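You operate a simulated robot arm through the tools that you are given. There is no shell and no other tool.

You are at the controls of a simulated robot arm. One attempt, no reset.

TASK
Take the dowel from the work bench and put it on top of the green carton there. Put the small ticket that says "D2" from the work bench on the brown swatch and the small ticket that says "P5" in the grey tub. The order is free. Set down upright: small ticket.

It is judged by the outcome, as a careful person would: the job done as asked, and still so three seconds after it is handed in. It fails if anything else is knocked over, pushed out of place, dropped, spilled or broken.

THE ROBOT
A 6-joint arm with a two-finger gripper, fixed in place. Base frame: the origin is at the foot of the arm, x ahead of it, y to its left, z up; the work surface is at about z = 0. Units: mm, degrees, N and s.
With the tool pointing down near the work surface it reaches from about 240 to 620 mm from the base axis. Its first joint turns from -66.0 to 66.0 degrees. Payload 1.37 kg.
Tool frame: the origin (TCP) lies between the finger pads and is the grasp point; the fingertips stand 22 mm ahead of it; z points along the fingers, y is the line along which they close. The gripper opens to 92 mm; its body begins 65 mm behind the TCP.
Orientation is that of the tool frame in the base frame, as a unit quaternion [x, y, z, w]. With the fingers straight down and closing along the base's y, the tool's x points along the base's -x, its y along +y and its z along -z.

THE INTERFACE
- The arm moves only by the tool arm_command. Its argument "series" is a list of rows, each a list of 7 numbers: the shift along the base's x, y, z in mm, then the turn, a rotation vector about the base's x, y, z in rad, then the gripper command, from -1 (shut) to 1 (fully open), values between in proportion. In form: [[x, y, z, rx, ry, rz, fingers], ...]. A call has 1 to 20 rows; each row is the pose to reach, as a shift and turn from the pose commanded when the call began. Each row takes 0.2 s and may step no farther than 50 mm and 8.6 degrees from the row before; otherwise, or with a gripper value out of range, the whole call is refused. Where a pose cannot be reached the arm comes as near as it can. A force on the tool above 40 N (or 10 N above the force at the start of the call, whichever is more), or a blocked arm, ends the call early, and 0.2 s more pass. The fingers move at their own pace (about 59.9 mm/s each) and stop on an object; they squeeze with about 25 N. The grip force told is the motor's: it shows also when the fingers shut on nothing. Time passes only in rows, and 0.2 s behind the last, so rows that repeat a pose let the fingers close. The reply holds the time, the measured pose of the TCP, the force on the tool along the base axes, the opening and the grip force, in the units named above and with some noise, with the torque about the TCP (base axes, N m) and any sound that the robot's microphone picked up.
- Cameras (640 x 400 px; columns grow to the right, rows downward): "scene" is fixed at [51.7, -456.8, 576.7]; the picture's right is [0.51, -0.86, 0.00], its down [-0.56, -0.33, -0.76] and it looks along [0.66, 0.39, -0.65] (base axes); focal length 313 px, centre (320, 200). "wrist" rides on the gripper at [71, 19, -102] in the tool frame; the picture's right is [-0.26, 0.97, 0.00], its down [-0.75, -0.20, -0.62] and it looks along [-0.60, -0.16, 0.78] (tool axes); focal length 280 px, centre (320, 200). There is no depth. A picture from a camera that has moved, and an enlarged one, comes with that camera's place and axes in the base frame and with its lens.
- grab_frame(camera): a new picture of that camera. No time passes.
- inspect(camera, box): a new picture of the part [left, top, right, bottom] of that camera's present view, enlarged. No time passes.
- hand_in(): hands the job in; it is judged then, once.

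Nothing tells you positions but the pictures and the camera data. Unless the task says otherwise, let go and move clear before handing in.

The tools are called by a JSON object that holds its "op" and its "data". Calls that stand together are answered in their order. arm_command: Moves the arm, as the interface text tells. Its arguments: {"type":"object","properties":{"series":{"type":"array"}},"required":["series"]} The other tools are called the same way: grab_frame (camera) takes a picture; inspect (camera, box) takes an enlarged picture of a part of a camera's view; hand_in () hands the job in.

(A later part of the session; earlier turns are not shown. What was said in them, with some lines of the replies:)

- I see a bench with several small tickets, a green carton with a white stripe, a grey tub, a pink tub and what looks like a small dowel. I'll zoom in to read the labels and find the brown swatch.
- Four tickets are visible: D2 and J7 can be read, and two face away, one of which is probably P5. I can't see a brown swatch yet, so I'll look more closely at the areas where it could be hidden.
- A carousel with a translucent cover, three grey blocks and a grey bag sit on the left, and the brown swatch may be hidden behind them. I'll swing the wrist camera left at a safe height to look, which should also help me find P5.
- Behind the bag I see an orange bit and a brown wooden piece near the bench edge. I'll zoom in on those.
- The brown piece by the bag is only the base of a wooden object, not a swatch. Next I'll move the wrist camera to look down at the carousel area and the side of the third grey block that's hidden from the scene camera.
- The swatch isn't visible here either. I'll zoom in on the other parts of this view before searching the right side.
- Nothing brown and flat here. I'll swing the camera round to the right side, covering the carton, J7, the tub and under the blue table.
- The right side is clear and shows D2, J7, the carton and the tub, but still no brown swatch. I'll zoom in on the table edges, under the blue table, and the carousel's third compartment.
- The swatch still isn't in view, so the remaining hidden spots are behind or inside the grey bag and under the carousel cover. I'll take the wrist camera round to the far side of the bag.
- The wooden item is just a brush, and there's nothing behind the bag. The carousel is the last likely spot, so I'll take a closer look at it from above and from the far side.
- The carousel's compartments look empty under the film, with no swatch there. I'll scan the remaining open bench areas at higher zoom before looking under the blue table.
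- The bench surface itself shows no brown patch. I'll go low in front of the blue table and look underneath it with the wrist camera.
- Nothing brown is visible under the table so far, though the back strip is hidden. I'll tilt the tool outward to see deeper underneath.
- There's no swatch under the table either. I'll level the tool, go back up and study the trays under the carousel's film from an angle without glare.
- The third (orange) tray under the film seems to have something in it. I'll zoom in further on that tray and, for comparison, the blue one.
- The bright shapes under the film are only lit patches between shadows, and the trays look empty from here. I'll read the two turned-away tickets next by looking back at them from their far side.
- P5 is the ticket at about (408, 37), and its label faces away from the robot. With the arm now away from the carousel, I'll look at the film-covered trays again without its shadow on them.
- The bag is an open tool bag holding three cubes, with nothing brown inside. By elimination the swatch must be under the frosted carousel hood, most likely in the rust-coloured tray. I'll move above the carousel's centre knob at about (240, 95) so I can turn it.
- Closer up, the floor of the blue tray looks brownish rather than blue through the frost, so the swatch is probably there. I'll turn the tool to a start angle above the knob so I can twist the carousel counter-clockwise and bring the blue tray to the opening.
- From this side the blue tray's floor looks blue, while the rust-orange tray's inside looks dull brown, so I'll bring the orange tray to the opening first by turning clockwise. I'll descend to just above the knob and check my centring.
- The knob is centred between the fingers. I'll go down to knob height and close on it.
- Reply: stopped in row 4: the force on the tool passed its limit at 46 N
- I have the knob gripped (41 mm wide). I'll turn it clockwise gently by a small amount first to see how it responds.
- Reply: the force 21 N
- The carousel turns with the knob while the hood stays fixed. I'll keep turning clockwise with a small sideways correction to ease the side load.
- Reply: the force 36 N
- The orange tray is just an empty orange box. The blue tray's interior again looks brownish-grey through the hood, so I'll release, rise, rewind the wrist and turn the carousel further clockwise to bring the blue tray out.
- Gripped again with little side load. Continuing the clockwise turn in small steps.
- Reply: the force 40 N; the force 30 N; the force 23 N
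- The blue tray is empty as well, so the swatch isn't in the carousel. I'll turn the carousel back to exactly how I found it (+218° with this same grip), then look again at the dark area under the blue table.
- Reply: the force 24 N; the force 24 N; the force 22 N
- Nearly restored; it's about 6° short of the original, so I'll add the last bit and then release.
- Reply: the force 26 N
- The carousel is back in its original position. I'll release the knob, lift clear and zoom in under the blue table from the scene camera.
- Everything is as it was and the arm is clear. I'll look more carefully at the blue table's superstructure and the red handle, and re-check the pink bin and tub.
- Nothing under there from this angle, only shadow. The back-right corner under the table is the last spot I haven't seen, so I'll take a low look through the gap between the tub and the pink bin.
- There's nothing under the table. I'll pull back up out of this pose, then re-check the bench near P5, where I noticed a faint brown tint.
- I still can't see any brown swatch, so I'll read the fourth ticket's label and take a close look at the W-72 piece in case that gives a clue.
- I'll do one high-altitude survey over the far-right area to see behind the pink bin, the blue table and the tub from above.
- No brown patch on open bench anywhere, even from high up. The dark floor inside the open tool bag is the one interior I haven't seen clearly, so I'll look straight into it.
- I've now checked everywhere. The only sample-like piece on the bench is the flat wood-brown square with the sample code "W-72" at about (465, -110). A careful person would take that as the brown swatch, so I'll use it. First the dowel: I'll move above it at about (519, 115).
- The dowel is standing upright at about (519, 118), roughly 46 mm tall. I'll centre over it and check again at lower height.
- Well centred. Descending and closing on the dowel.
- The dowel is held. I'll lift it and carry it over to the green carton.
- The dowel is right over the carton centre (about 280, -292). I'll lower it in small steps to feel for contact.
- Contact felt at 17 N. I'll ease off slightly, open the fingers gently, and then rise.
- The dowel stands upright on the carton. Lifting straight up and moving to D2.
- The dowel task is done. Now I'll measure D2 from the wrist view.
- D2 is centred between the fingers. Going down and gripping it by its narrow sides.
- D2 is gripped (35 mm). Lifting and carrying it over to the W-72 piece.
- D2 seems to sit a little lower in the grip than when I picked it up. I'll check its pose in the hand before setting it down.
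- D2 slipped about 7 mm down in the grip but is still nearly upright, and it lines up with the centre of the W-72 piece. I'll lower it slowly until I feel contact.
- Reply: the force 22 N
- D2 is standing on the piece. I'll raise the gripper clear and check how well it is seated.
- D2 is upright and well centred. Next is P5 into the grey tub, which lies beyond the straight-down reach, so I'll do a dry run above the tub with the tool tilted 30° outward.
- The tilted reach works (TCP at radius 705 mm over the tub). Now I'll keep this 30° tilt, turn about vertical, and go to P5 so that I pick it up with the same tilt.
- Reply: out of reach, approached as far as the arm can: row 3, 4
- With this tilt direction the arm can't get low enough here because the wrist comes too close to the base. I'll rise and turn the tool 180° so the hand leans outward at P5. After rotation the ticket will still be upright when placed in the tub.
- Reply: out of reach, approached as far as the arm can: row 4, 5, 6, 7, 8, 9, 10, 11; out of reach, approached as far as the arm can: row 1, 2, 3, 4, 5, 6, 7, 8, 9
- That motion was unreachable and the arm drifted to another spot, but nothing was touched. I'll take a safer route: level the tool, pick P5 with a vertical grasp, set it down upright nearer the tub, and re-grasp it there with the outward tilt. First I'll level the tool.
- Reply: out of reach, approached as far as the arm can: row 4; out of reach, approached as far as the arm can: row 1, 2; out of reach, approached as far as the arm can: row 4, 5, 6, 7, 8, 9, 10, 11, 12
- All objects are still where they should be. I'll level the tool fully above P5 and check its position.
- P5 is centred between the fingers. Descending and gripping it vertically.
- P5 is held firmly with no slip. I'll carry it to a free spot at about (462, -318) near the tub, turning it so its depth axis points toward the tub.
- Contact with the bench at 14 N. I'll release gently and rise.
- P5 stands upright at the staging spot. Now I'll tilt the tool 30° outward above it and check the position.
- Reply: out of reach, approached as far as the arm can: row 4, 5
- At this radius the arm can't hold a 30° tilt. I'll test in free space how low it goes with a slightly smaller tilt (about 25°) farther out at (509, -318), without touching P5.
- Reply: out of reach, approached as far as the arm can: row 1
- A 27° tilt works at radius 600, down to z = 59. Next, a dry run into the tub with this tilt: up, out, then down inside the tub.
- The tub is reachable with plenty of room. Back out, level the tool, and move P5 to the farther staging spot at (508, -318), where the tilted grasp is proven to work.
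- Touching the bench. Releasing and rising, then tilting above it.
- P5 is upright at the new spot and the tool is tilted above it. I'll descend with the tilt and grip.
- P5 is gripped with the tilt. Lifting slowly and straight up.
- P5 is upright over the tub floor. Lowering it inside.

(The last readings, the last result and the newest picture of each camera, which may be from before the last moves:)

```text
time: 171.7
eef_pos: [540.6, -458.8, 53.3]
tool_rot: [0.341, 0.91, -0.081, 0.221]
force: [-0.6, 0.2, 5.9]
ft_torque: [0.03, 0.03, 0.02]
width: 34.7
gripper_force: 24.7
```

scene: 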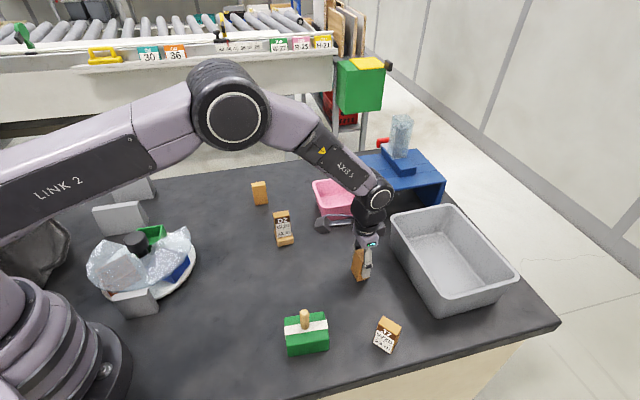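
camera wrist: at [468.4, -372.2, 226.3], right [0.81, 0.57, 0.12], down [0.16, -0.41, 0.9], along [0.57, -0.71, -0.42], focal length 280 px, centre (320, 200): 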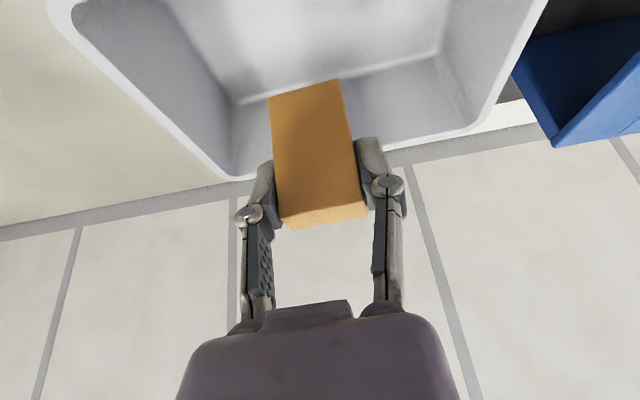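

Contact with the tub floor. A slight extra press to seat it flat, then a gentle release.

{"op": "arm_command", "data": {"series": [[0, 0, -0.7, 0, 0, 0, -1], [0, 0, -0.7, 0, 0, 0, -1]]}}

{"op": "arm_command", "data": {"series": [[0, 0, 0.3, 0, 0, 0, -1], [0, 0, 0.3, 0, 0, 0, -0.22], [0, 0, 0.3, 0, 0, 0, -0.12], [0, 0, 0.3, 0, 0, 0, 0.1], [0, 0, 0.3, 0, 0, 0, 0.5]]}}

{"op": "inspect", "data": {"camera": "scene", "box": [400, 210, 480, 290]}}

{"op": "grab_frame", "data": {"camera": "wrist"}}

```text
time: 172.3
eef_pos: [541.1, -458.8, 52.6]
tool_rot: [0.342, 0.91, -0.082, 0.221]
force: [-0.7, 1.3, 13.7]
ft_torque: [0.06, 0.1, 0.01]
width: 35.1
gripper_force: 25.2
```

```text
time: 173.5
eef_pos: [540.5, -458.4, 51.2]
tool_rot: [0.342, 0.91, -0.081, 0.22]
force: [-0.1, 0.3, -0.3]
ft_torque: [-0.03, -0.01, 0.01]
width: 69.2
gripper_force: 0.1
```

```text
5.00 times, centred on (440, 250) of scene
camera zoom: at [51.7, -456.8, 576.7], right [0.51, -0.86, 0.0], down [-0.56, -0.33, -0.76], along [0.66, 0.39, -0.65], focal length 1567 px, centre (-280, -50)
```

zoom: 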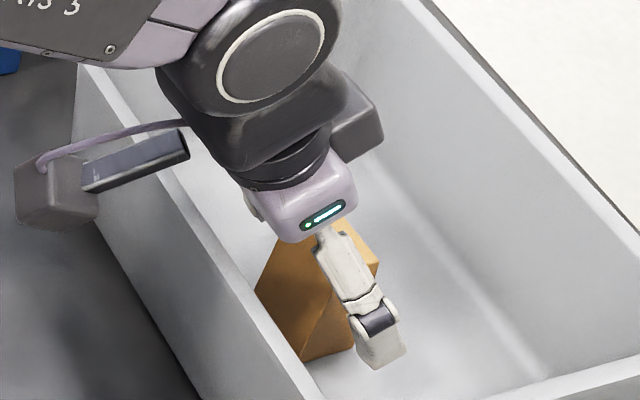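

```text
taken
camera wrist: at [469.6, -371.7, 111.2], right [0.81, 0.57, 0.12], down [0.16, -0.41, 0.9], along [0.56, -0.71, -0.42], focal length 280 px, centre (320, 200)
```

wrist: 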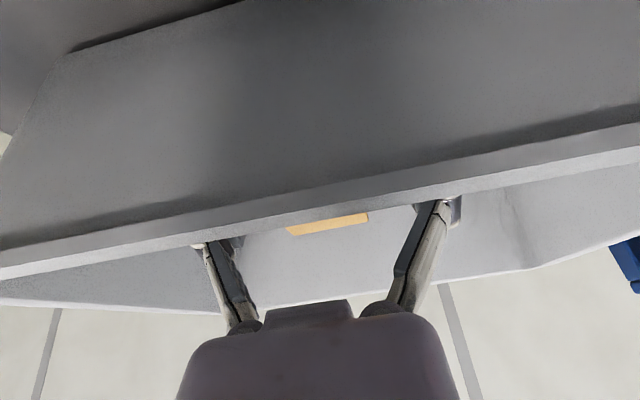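

P5 is standing on its own. Opening fully and rising straight up.

{"op": "arm_command", "data": {"series": [[0, 0, 0, 0, 0, 0, 1], [0, 0, 0, 0, 0, 0, 1], [0, 0, 10, 0, 0, 0, 1], [0, 0, 30, 0, 0, 0, 1], [0, 0, 60, 0, 0, 0, 1], [0, 0, 95, 0, 0, 0, 1], [0, 0, 125, 0, 0, 0, 1], [-15, 20, 145, 0, 0, 0, 1], [-35, 50, 155, 0, 0, 0, 1]]}}

{"op": "inspect", "data": {"camera": "scene", "box": [380, 190, 530, 310]}}

{"op": "grab_frame", "data": {"camera": "wrist"}}

```text
time: 175.5
eef_pos: [505.0, -408.8, 208.2]
tool_rot: [0.342, 0.91, -0.081, 0.219]
force: [0.7, 0.3, -0.4]
ft_torque: [-0.02, 0.02, 0.03]
width: 92.0
gripper_force: 0.1
```

```text
3.33 times, centred on (455, 250) of scene
camera zoom: at [51.7, -456.9, 576.7], right [0.51, -0.86, 0.0], down [-0.56, -0.33, -0.76], along [0.66, 0.39, -0.65], focal length 1045 px, centre (-130, 33)
```

zoom: 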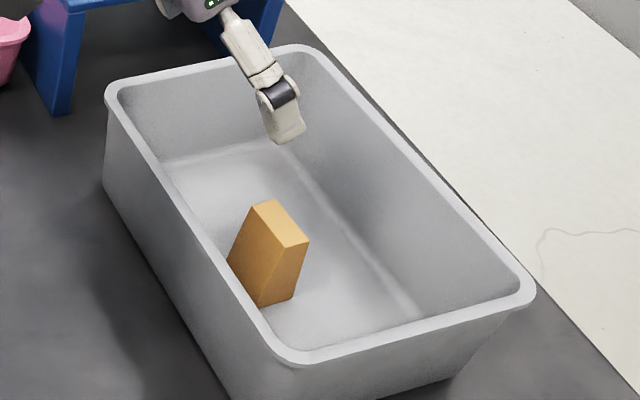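

```text
taken
camera wrist: at [433.8, -320.7, 266.7], right [0.81, 0.57, 0.12], down [0.16, -0.41, 0.9], along [0.56, -0.71, -0.42], focal length 280 px, centre (320, 200)
```

wrist: 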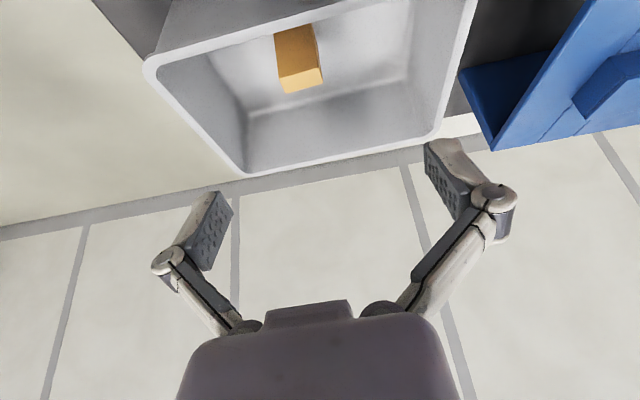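

P5 is upright in the grey tub. I'll level the tool, retreat to a neutral pose well clear, and verify everything.

{"op": "arm_command", "data": {"series": [[-10, 15, 30, 0, 0, 0, 1], [-20, 30, 60, 0, 0, 0, 1], [-30, 45, 90, 0.0772, 0.0896, 0, 1], [-40, 60, 110, 0.1545, 0.1792, 0, 1], [-50, 75, 125, 0.2317, 0.2688, 0, 1], [-60, 90, 130, 0.309, 0.3585, 0, 1]]}}

{"op": "arm_command", "data": {"series": [[-5, 35, 0, 0, 0, 0.08, 1], [-10, 70, 0, 0, 0, 0.16, 1], [-15, 105, 0, 0, 0, 0.24, 1], [-20, 140, 0, 0, 0, 0.32, 1], [-25, 175, 0, 0, 0, 0.4, 1], [-30, 210, 0, 0, 0, 0.48, 1], [-35, 245, 0, 0, 0, 0.56, 1], [-40, 280, 0, 0, 0, 0.64, 1], [-45, 310, 0, 0, 0, 0.72, 1]]}}

{"op": "grab_frame", "data": {"camera": "scene"}}

{"op": "grab_frame", "data": {"camera": "wrist"}}

```text
time: 176.9
eef_pos: [445.6, -317.7, 336.2]
tool_rot: [0.351, 0.936, 0.0, -0.001]
force: [-0.2, 0.8, -0.3]
ft_torque: [-0.05, -0.03, -0.01]
width: 91.9
gripper_force: 0.1
```

```text
time: 178.9
eef_pos: [399.9, -6.9, 336.6]
tool_rot: [-0.002, 1.0, -0.001, -0.001]
force: [-0.3, 1.3, 0.3]
ft_torque: [0.02, -0.01, 0.02]
width: 92.3
gripper_force: 0.0
```

```text
taken
```

scene: 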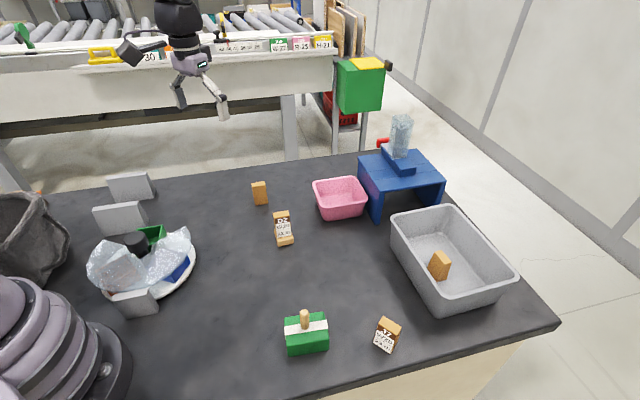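

```text
taken
camera wrist: at [327.6, 12.1, 439.7], right [0.26, 0.97, 0.0], down [0.75, -0.2, 0.62], along [0.6, -0.16, -0.78], focal length 280 px, centre (320, 200)
```

wrist: 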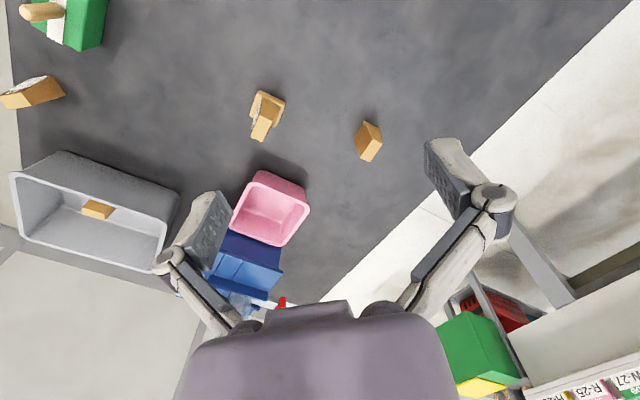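

All three placements hold. There's one strip I haven't seen directly: the bench right behind the two tall grey blocks, viewed from their far side. I'll check it before deciding whether W-72 is the swatch.

{"op": "arm_command", "data": {"series": [[-2, 20, 5, 0, 0, 0.14, 1], [-4, 40, 10, 0, 0, 0.28, 1], [-6, 60, 15, 0, 0, 0.42, 1], [-8, 80, 20, 0, 0, 0.56, 1], [-10, 100, 25, 0, 0, 0.7, 1], [-12, 120, 30, 0, 0, 0.84, 1], [-14, 140, 35, 0, 0, 0.98, 1], [-16, 160, 40, 0, 0, 1.12, 1], [-18, 180, 43, 0, 0, 1.26, 1], [-20, 200, 43, 0, 0, 1.4, 1], [-22, 220, 43, 0, 0, 1.54, 1], [-24, 240, 43, 0, 0, 1.68, 1], [-26, 260, 43, 0, 0, 1.82, 1]]}}

{"op": "arm_command", "data": {"series": [[0, 20, 0, 0, 0, 0.14, 1], [0, 40, 0, 0, 0, 0.28, 1], [0, 60, 0, 0, 0, 0.42, 1], [0, 80, 0, 0, 0, 0.56, 1], [0, 100, 0, 0, 0, 0.7, 1], [0, 120, 0, 0, 0, 0.84, 1], [0, 140, 0, 0, 0, 0.98, 1], [0, 155, 0, 0, 0, 1.12, 1], [0, 165, 0, 0, 0, 1.2, 1]]}}

{"op": "grab_frame", "data": {"camera": "wrist"}}

```text
time: 181.7
eef_pos: [374.5, 250.2, 380.7]
tool_rot: [0.791, -0.611, 0.002, 0.0]
force: [-0.3, 1.0, 0.2]
ft_torque: [0.03, 0.01, -0.01]
width: 92.1
gripper_force: 0.0
```

```text
time: 183.7
eef_pos: [374.5, 415.9, 380.1]
tool_rot: [0.998, -0.058, 0.0, -0.001]
force: [0.5, -0.6, 0.6]
ft_torque: [0.01, 0.02, -0.03]
width: 92.0
gripper_force: 0.0
```

```text
taken
camera wrist: at [441.6, 389.9, 482.7], right [-0.37, -0.93, 0.0], down [-0.73, 0.29, 0.62], along [-0.58, 0.23, -0.78], focal length 280 px, centre (320, 200)
```

wrist: 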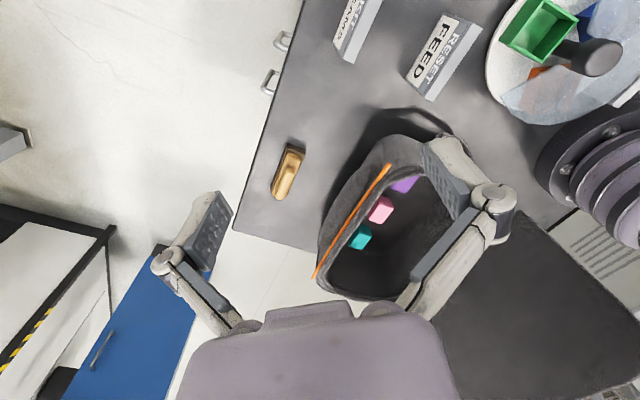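

New information: the grey blocks carry text on their far faces ("RESET FEED", and something else), and there are handles on the bench's far side. I'll read these closely.

{"op": "inspect", "data": {"camera": "wrist", "box": [310, 0, 500, 110]}}

{"op": "inspect", "data": {"camera": "wrist", "box": [240, 20, 310, 110]}}

{"op": "inspect", "data": {"camera": "wrist", "box": [480, 0, 640, 140]}}

```text
3.37 times, centred on (405, 55) of wrist
camera zoom: at [441.6, 389.9, 482.7], right [-0.37, -0.93, 0.0], down [-0.73, 0.29, 0.62], along [-0.58, 0.23, -0.78], focal length 944 px, centre (34, 688)
```

zoom: 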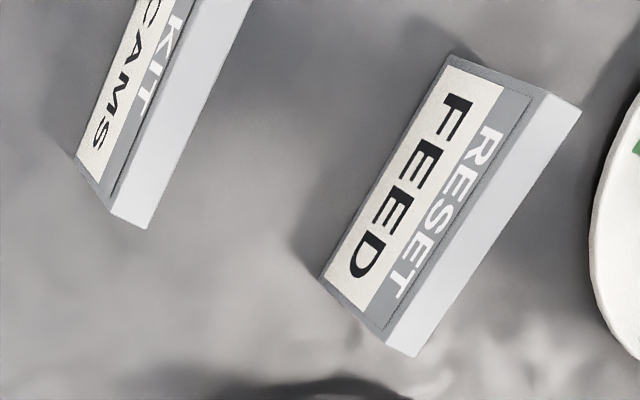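

```text
4.44 times, centred on (275, 65) of wrist
camera zoom: at [441.6, 389.9, 482.7], right [-0.37, -0.93, 0.0], down [-0.73, 0.29, 0.62], along [-0.58, 0.23, -0.78], focal length 1246 px, centre (520, 800)
```

zoom: 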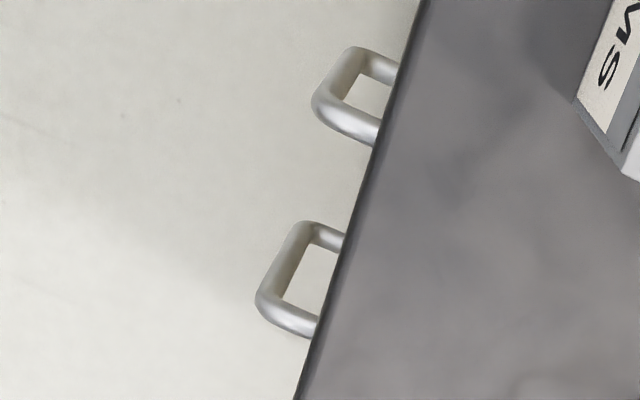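

```text
2.86 times, centred on (560, 70) of wrist
camera zoom: at [441.6, 389.9, 482.7], right [-0.37, -0.93, 0.0], down [-0.73, 0.29, 0.62], along [-0.58, 0.23, -0.78], focal length 801 px, centre (-366, 571)
```

zoom: 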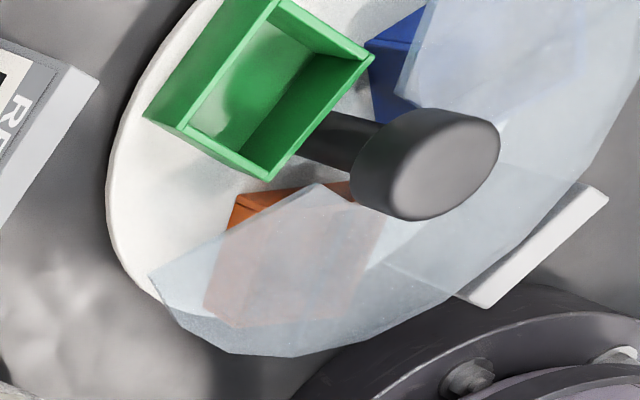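

The bench has drawers, with two handles on its far face that neither fixed view can see. The brown swatch could well be inside one. I'll survey the far edge more closely to locate the handles.

{"op": "arm_command", "data": {"series": [[15, -15, 0, 0, 0, 0, 1], [30, -30, 0, 0, 0, 0, 1], [45, -45, 0, 0, 0, 0, 1], [60, -60, 0, 0, 0, 0, 1], [75, -75, 0, 0, 0, 0, 1]]}}

{"op": "grab_frame", "data": {"camera": "wrist"}}

```text
time: 184.9
eef_pos: [448.8, 342.1, 380.0]
tool_rot: [0.998, -0.059, 0.0, -0.001]
force: [-0.9, -0.5, 1.0]
ft_torque: [-0.01, -0.03, 0.01]
width: 91.8
gripper_force: 0.0
```

```text
taken
camera wrist: at [516.2, 314.5, 482.8], right [-0.37, -0.93, 0.0], down [-0.72, 0.29, 0.62], along [-0.58, 0.23, -0.78], focal length 280 px, centre (320, 200)
```

wrist: 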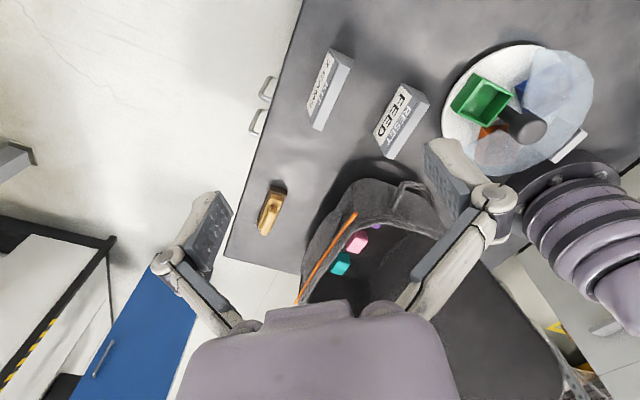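

{"op": "inspect", "data": {"camera": "wrist", "box": [235, 60, 295, 150]}}

{"op": "inspect", "data": {"camera": "wrist", "box": [300, 30, 450, 170]}}

{"op": "inspect", "data": {"camera": "wrist", "box": [220, 0, 340, 100]}}

{"op": "inspect", "data": {"camera": "wrist", "box": [540, 110, 610, 180]}}

```text
4.44 times, centred on (265, 105) of wrist
camera zoom: at [516.2, 314.5, 482.8], right [-0.37, -0.93, 0.0], down [-0.72, 0.29, 0.62], along [-0.58, 0.23, -0.78], focal length 1246 px, centre (564, 622)
```

zoom: 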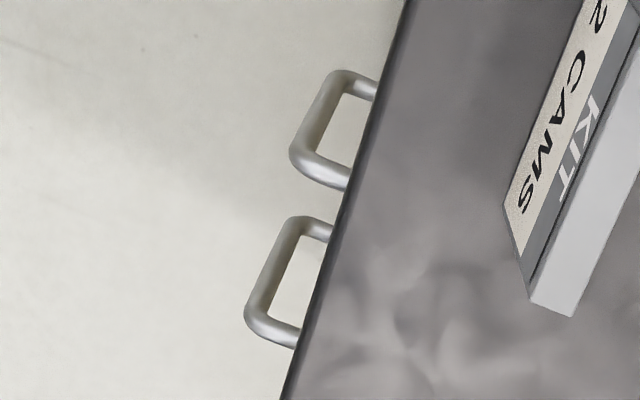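

```text
2.86 times, centred on (375, 100) of wrist
camera zoom: at [516.2, 314.5, 482.8], right [-0.37, -0.93, 0.0], down [-0.72, 0.29, 0.62], along [-0.58, 0.23, -0.78], focal length 801 px, centre (163, 486)
```

zoom: 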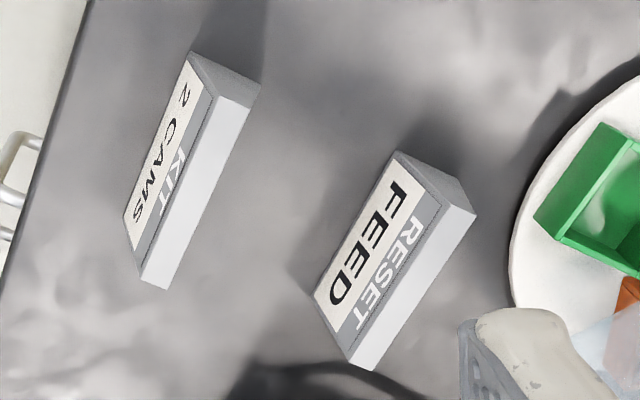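

```text
4.00 times, centred on (280, 50) of wrist
camera zoom: at [516.2, 314.5, 482.8], right [-0.37, -0.93, 0.0], down [-0.72, 0.29, 0.62], along [-0.58, 0.23, -0.78], focal length 1122 px, centre (480, 800)
```

zoom: 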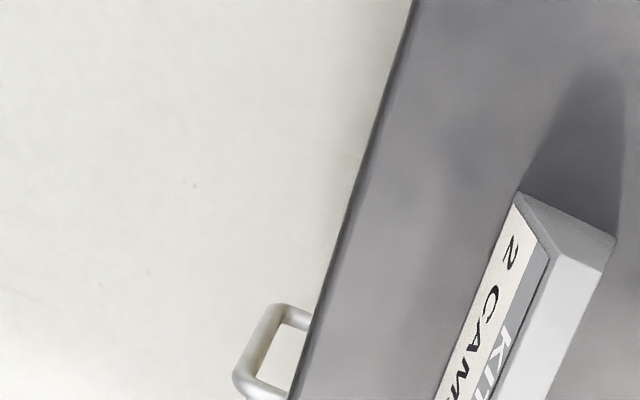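

```text
5.71 times, centred on (575, 145) of wrist
camera zoom: at [516.2, 314.5, 482.8], right [-0.37, -0.93, 0.0], down [-0.72, 0.29, 0.62], along [-0.58, 0.23, -0.78], focal length 1602 px, centre (-1137, 514)
```

zoom: 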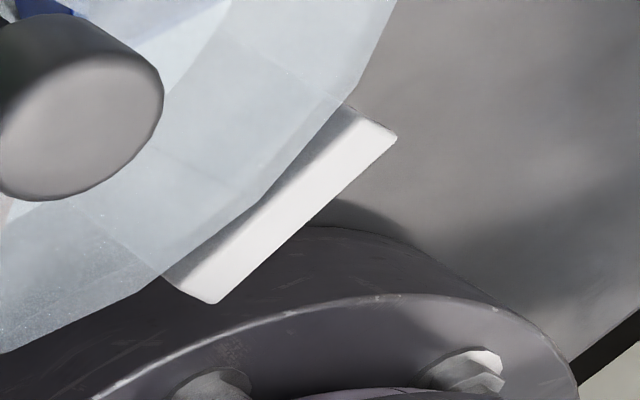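

The placards just read "RESET FEED" and "KIT 2 CAMS", which is background signage and not part of my task. I do want to know whether those drawers are reachable, so I'll look at the handles from lower down, just beyond the bench edge.

{"op": "arm_command", "data": {"series": [[-15, 22, 0, 0, 0, 0.04, 1], [-30, 44, 0, 0, 0, 0.08, 1], [-45, 66, 0, 0, 0, 0.12, 1], [-60, 88, 0, 0, 0, 0.16, 1], [-75, 110, -10, 0, 0, 0.2, 1], [-90, 132, -20, 0, 0, 0.22, 1], [-95, 138, -50, 0, 0, 0.22, 1], [-95, 138, -90, 0, 0, 0.22, 1], [-95, 138, -130, 0, 0, 0.22, 1]]}}

{"op": "grab_frame", "data": {"camera": "wrist"}}

```text
time: 186.9
eef_pos: [355.2, 478.7, 249.3]
tool_rot: [0.999, 0.051, 0.002, -0.002]
force: [0.1, -1.3, 0.3]
ft_torque: [0.02, 0.04, 0.01]
width: 91.9
gripper_force: 0.1
```

```text
taken
camera wrist: at [426.4, 467.6, 352.6], right [-0.16, -0.99, 0.0], down [-0.77, 0.13, 0.62], along [-0.62, 0.1, -0.78], focal length 280 px, centre (320, 200)
```

wrist: 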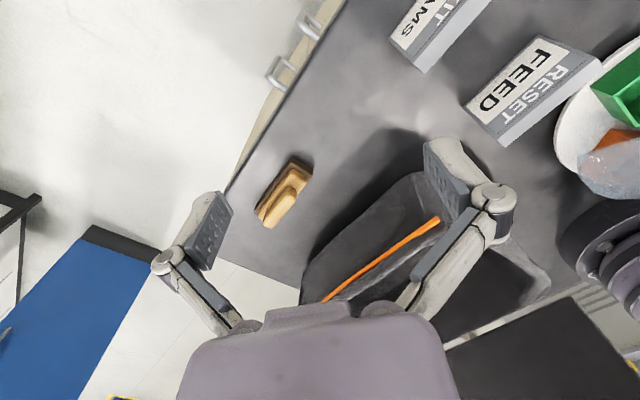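

{"op": "inspect", "data": {"camera": "wrist", "box": [225, 0, 355, 190]}}

{"op": "inspect", "data": {"camera": "wrist", "box": [250, 0, 340, 110]}}

```text
2.11 times, centred on (290, 95) of wrist
camera zoom: at [426.4, 467.6, 352.6], right [-0.16, -0.99, 0.0], down [-0.77, 0.13, 0.62], along [-0.62, 0.1, -0.78], focal length 590 px, centre (383, 421)
```

zoom: 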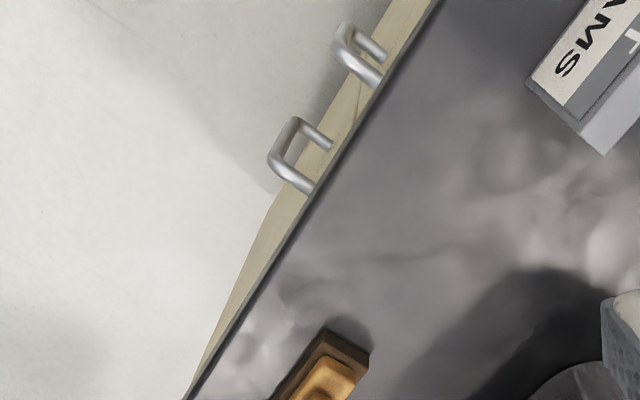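

```text
3.64 times, centred on (295, 55) of wrist
camera zoom: at [426.4, 467.6, 352.6], right [-0.16, -0.99, 0.0], down [-0.77, 0.13, 0.62], along [-0.62, 0.1, -0.78], focal length 1020 px, centre (411, 727)
```

zoom: 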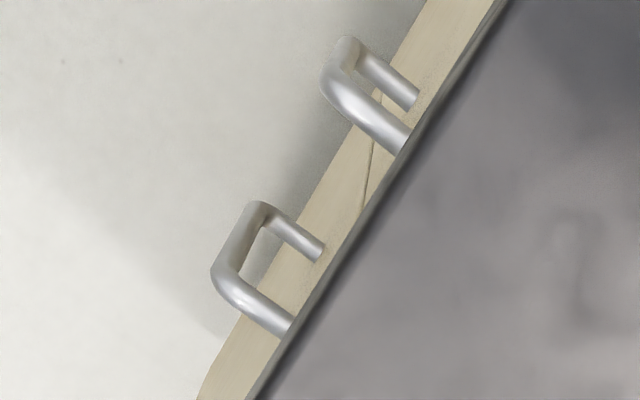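

The far side is just the bench's cabinet doors, which are below the surface and out of the arm's reach. The third grey placard's hidden face is still unread, so I'll look at it from a clear angle in case it bears on the swatch.

{"op": "arm_command", "data": {"series": [[4, -40, 10, 0, 0, -0.05, 1], [8, -80, 20, 0, 0, -0.1, 1], [12, -120, 20, 0, 0, -0.15, 1], [16, -160, 20, 0, 0, -0.2, 1], [20, -200, 20, 0, 0, -0.25, 1], [24, -240, 20, 0, 0, -0.3, 1], [28, -280, 10, 0, 0, -0.35, 1], [31, -320, -10, 0, 0, -0.4, 1], [34, -360, -30, 0, 0, -0.45, 1], [37, -400, -50, 0, 0, -0.5, 1], [40, -440, -75, 0, 0, -0.55, 1], [43, -475, -100, 0, 0, -0.6, 1], [43, -487, -125, 0, 0, -0.63, 1]]}}

{"op": "grab_frame", "data": {"camera": "wrist"}}

```text
time: 189.7
eef_pos: [397.5, -8.6, 123.8]
tool_rot: [0.965, -0.262, 0.001, -0.001]
force: [-0.6, 0.2, 0.3]
ft_torque: [-0.03, 0.01, -0.01]
width: 92.0
gripper_force: 0.1
```

```text
taken
camera wrist: at [448.5, -59.8, 227.7], right [-0.71, -0.7, 0.0], down [-0.55, 0.56, 0.62], along [-0.44, 0.45, -0.78], focal length 280 px, centre (320, 200)
```

wrist: 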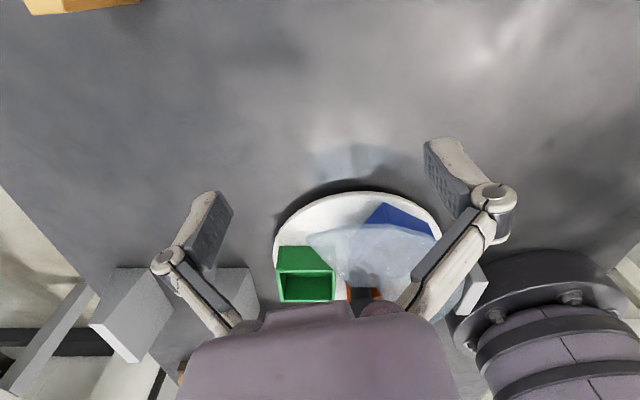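

{"op": "inspect", "data": {"camera": "wrist", "box": [440, 240, 520, 330]}}

{"op": "inspect", "data": {"camera": "wrist", "box": [260, 120, 460, 310]}}

```text
4.44 times, centred on (480, 285) of wrist
camera zoom: at [448.5, -59.8, 227.7], right [-0.71, -0.7, 0.0], down [-0.55, 0.56, 0.62], along [-0.44, 0.45, -0.78], focal length 1246 px, centre (-391, -178)
```

zoom: 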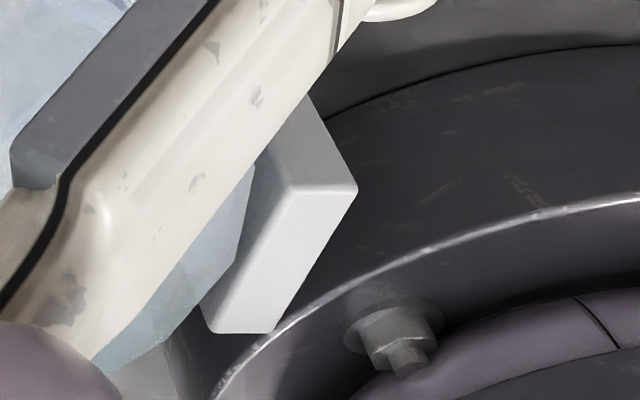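

```text
2.11 times, centred on (360, 215) of wrist
camera zoom: at [448.5, -59.8, 227.7], right [-0.71, -0.7, 0.0], down [-0.55, 0.56, 0.62], along [-0.44, 0.45, -0.78], focal length 590 px, centre (236, 168)
```

zoom: 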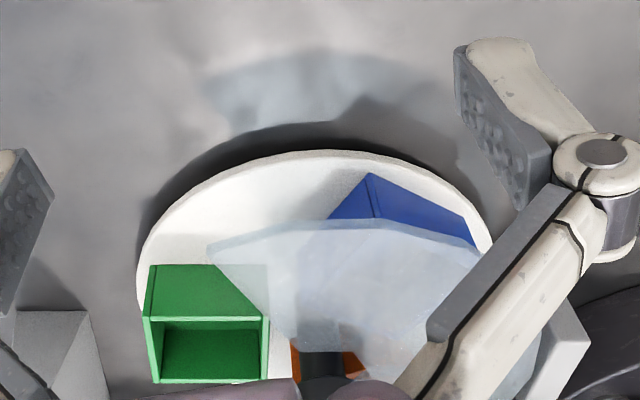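

{"op": "arm_command", "data": {"series": [[20, -10, 0, 0, 0, 0, -0.5], [30, -20, 0, 0, 0, 0.05, -1], [30, -30, 0, 0, 0, 0.1, -1], [30, -40, 0, 0, 0, 0.1, -1]]}}

{"op": "grab_frame", "data": {"camera": "wrist"}}

```text
time: 190.7
eef_pos: [428.8, -46.6, 125.3]
tool_rot: [0.977, -0.212, 0.002, -0.001]
force: [-0.1, 1.0, -0.2]
ft_torque: [-0.01, 0.0, -0.04]
width: 0.0
gripper_force: 14.4
```

```text
taken
camera wrist: at [483.2, -94.4, 228.0], right [-0.64, -0.77, 0.0], down [-0.6, 0.5, 0.62], along [-0.48, 0.4, -0.78], focal length 280 px, centre (320, 200)
```

wrist: 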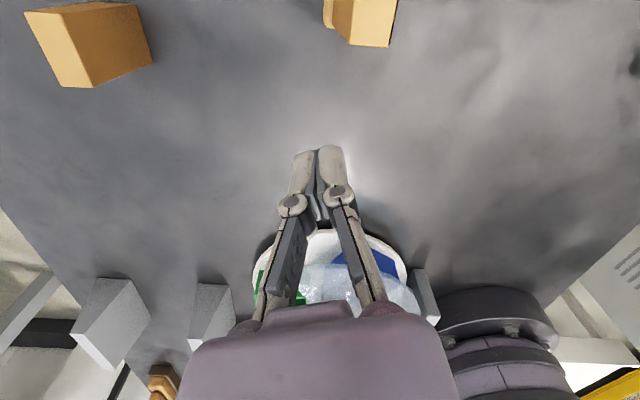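

{"op": "inspect", "data": {"camera": "wrist", "box": [395, 255, 450, 335]}}

{"op": "inspect", "data": {"camera": "wrist", "box": [320, 0, 420, 60]}}

```text
5.00 times, centred on (422, 295) of wrist
camera zoom: at [483.2, -94.4, 228.0], right [-0.64, -0.77, 0.0], down [-0.6, 0.5, 0.62], along [-0.48, 0.4, -0.78], focal length 1402 px, centre (-192, -275)
```

zoom: 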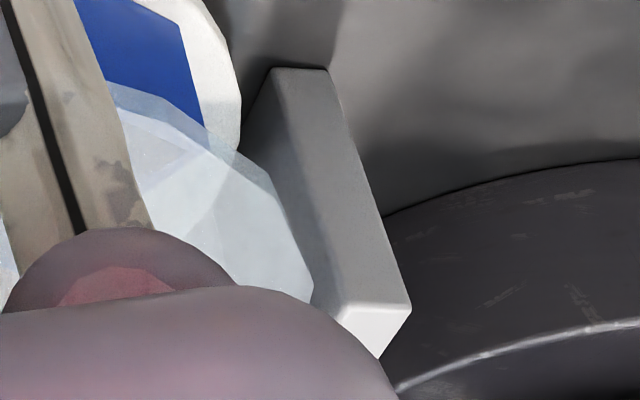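

```text
6.40 times, centred on (370, 30) of wrist
camera zoom: at [483.2, -94.4, 228.0], right [-0.64, -0.77, 0.0], down [-0.6, 0.5, 0.62], along [-0.48, 0.4, -0.78], focal length 1794 px, centre (0, 1288)
```

zoom: 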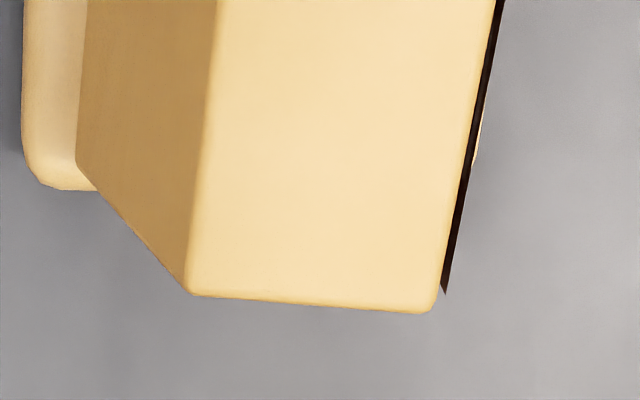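

The third block is blank; it's just the hood's support. Everything else on the bench is accounted for, so the labelled wood-brown sample (W-72) is the only object that can be the swatch, and D2 is already on it. I'll rise clear and do a final check.

{"op": "arm_command", "data": {"series": [[0, 0, 40, 0, 0, 0, -1], [0, 0, 85, 0, 0, 0, -1], [0, 10, 130, 0, 0, 0, 0], [-10, 25, 170, 0, 0, 0, 1], [-20, 45, 200, 0, 0, 0, 1], [-30, 60, 215, 0, 0, 0, 1]]}}

{"op": "grab_frame", "data": {"camera": "scene"}}

{"op": "inspect", "data": {"camera": "scene", "box": [260, 190, 340, 260]}}

{"op": "inspect", "data": {"camera": "scene", "box": [270, 290, 420, 370]}}

{"op": "inspect", "data": {"camera": "scene", "box": [380, 190, 530, 320]}}

{"op": "inspect", "data": {"camera": "scene", "box": [70, 160, 290, 330]}}

```text
time: 192.1
eef_pos: [397.6, 13.2, 340.1]
tool_rot: [0.977, -0.213, 0.001, -0.002]
force: [-0.5, 0.0, 0.5]
ft_torque: [-0.01, 0.0, -0.01]
width: 92.1
gripper_force: 0.0
```

```text
taken
```

scene: 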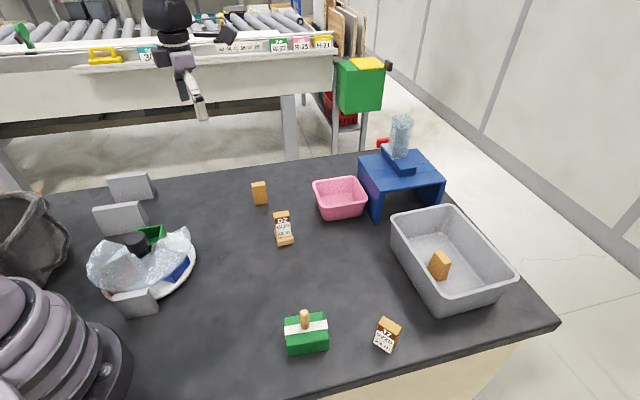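

```text
5.71 times, centred on (300, 225) of scene
camera zoom: at [51.7, -456.8, 576.7], right [0.51, -0.86, 0.0], down [-0.56, -0.33, -0.76], along [0.66, 0.39, -0.65], focal length 1791 px, centre (434, 57)
```

zoom: 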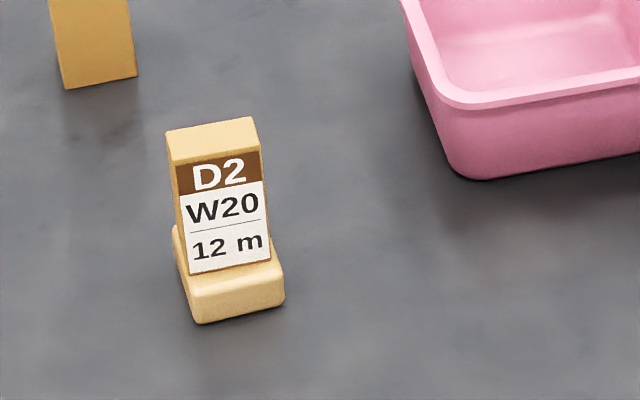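

```text
4.27 times, centred on (345, 330) of scene
camera zoom: at [51.7, -456.8, 576.7], right [0.51, -0.86, 0.0], down [-0.56, -0.33, -0.76], along [0.66, 0.39, -0.65], focal length 1337 px, centre (213, -355)
```

zoom: 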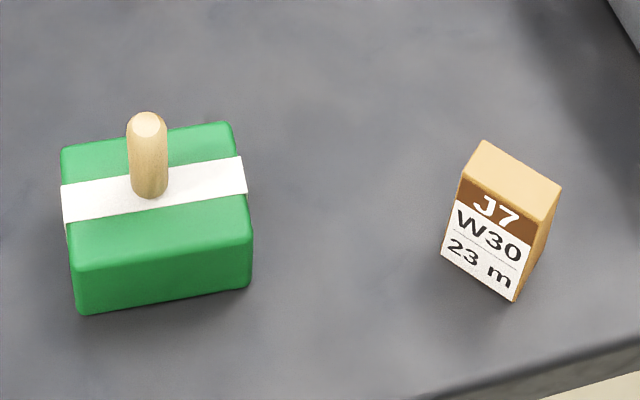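

```text
3.08 times, centred on (455, 255) of scene
camera zoom: at [51.7, -456.8, 576.7], right [0.51, -0.86, 0.0], down [-0.56, -0.33, -0.76], along [0.66, 0.39, -0.65], focal length 964 px, centre (-95, 31)
```

zoom: 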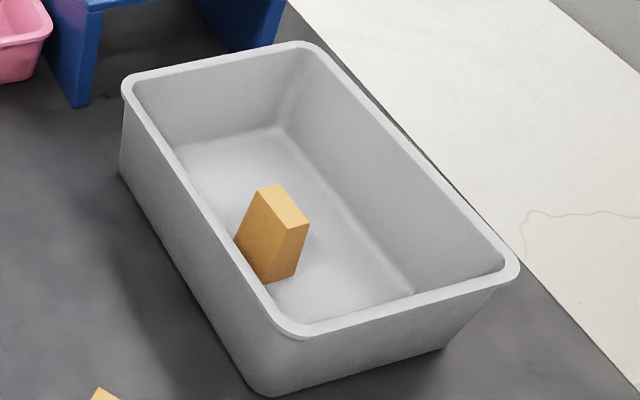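

```text
2.35 times, centred on (180, 245) of scene
camera zoom: at [51.7, -456.8, 576.7], right [0.51, -0.86, 0.0], down [-0.56, -0.33, -0.76], along [0.66, 0.39, -0.65], focal length 737 px, centre (649, 94)
```

zoom: 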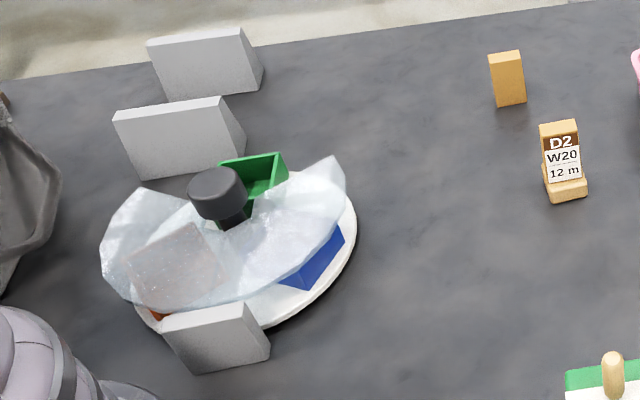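

The job is as complete as I can make it, with one real doubt: I never found anything plainly recognisable as a brown swatch. The dowel stands on the green carton, and P5 stands upright in the grey tub. D2 stands upright on the wood-brown W-72 sample, which is my best reading of "brown swatch". Nothing else looks out of place and the arm is clear, so I'm handing in.

{"op": "hand_in", "data": {}}

```text
The job is handed in.
```

I handed the job in with all three items placed, but I'm not sure D2 is on the right target. I never found anything that was plainly a brown swatch.

- **Dowel:** it stands upright on top of the green carton.
- **P5:** it stands upright on the floor of the grey tub. I set it down upright on the bench twice on the way, because the tub is out of reach with the tool pointing straight down.
- **D2:** it stands upright on the small wood-coloured block marked "W-72". I searched the open bench, behind and under the objects on it, the tool bag and the carousel. I couldn't check the cabinet under the bench, which the arm can't reach. W-72 was the only sample-like piece I found, but it is closer to tan than brown. If the swatch is something else, this part is wrong.

While searching I turned the carousel by its knob to look in the covered trays. They looked empty, though I couldn't see the outer edge of two of them. I turned it back until it matched its starting position in the picture.

At one point the arm was sent somewhere it couldn't reach and drifted off course. It touched nothing, and in the last pictures everything else was still in place.
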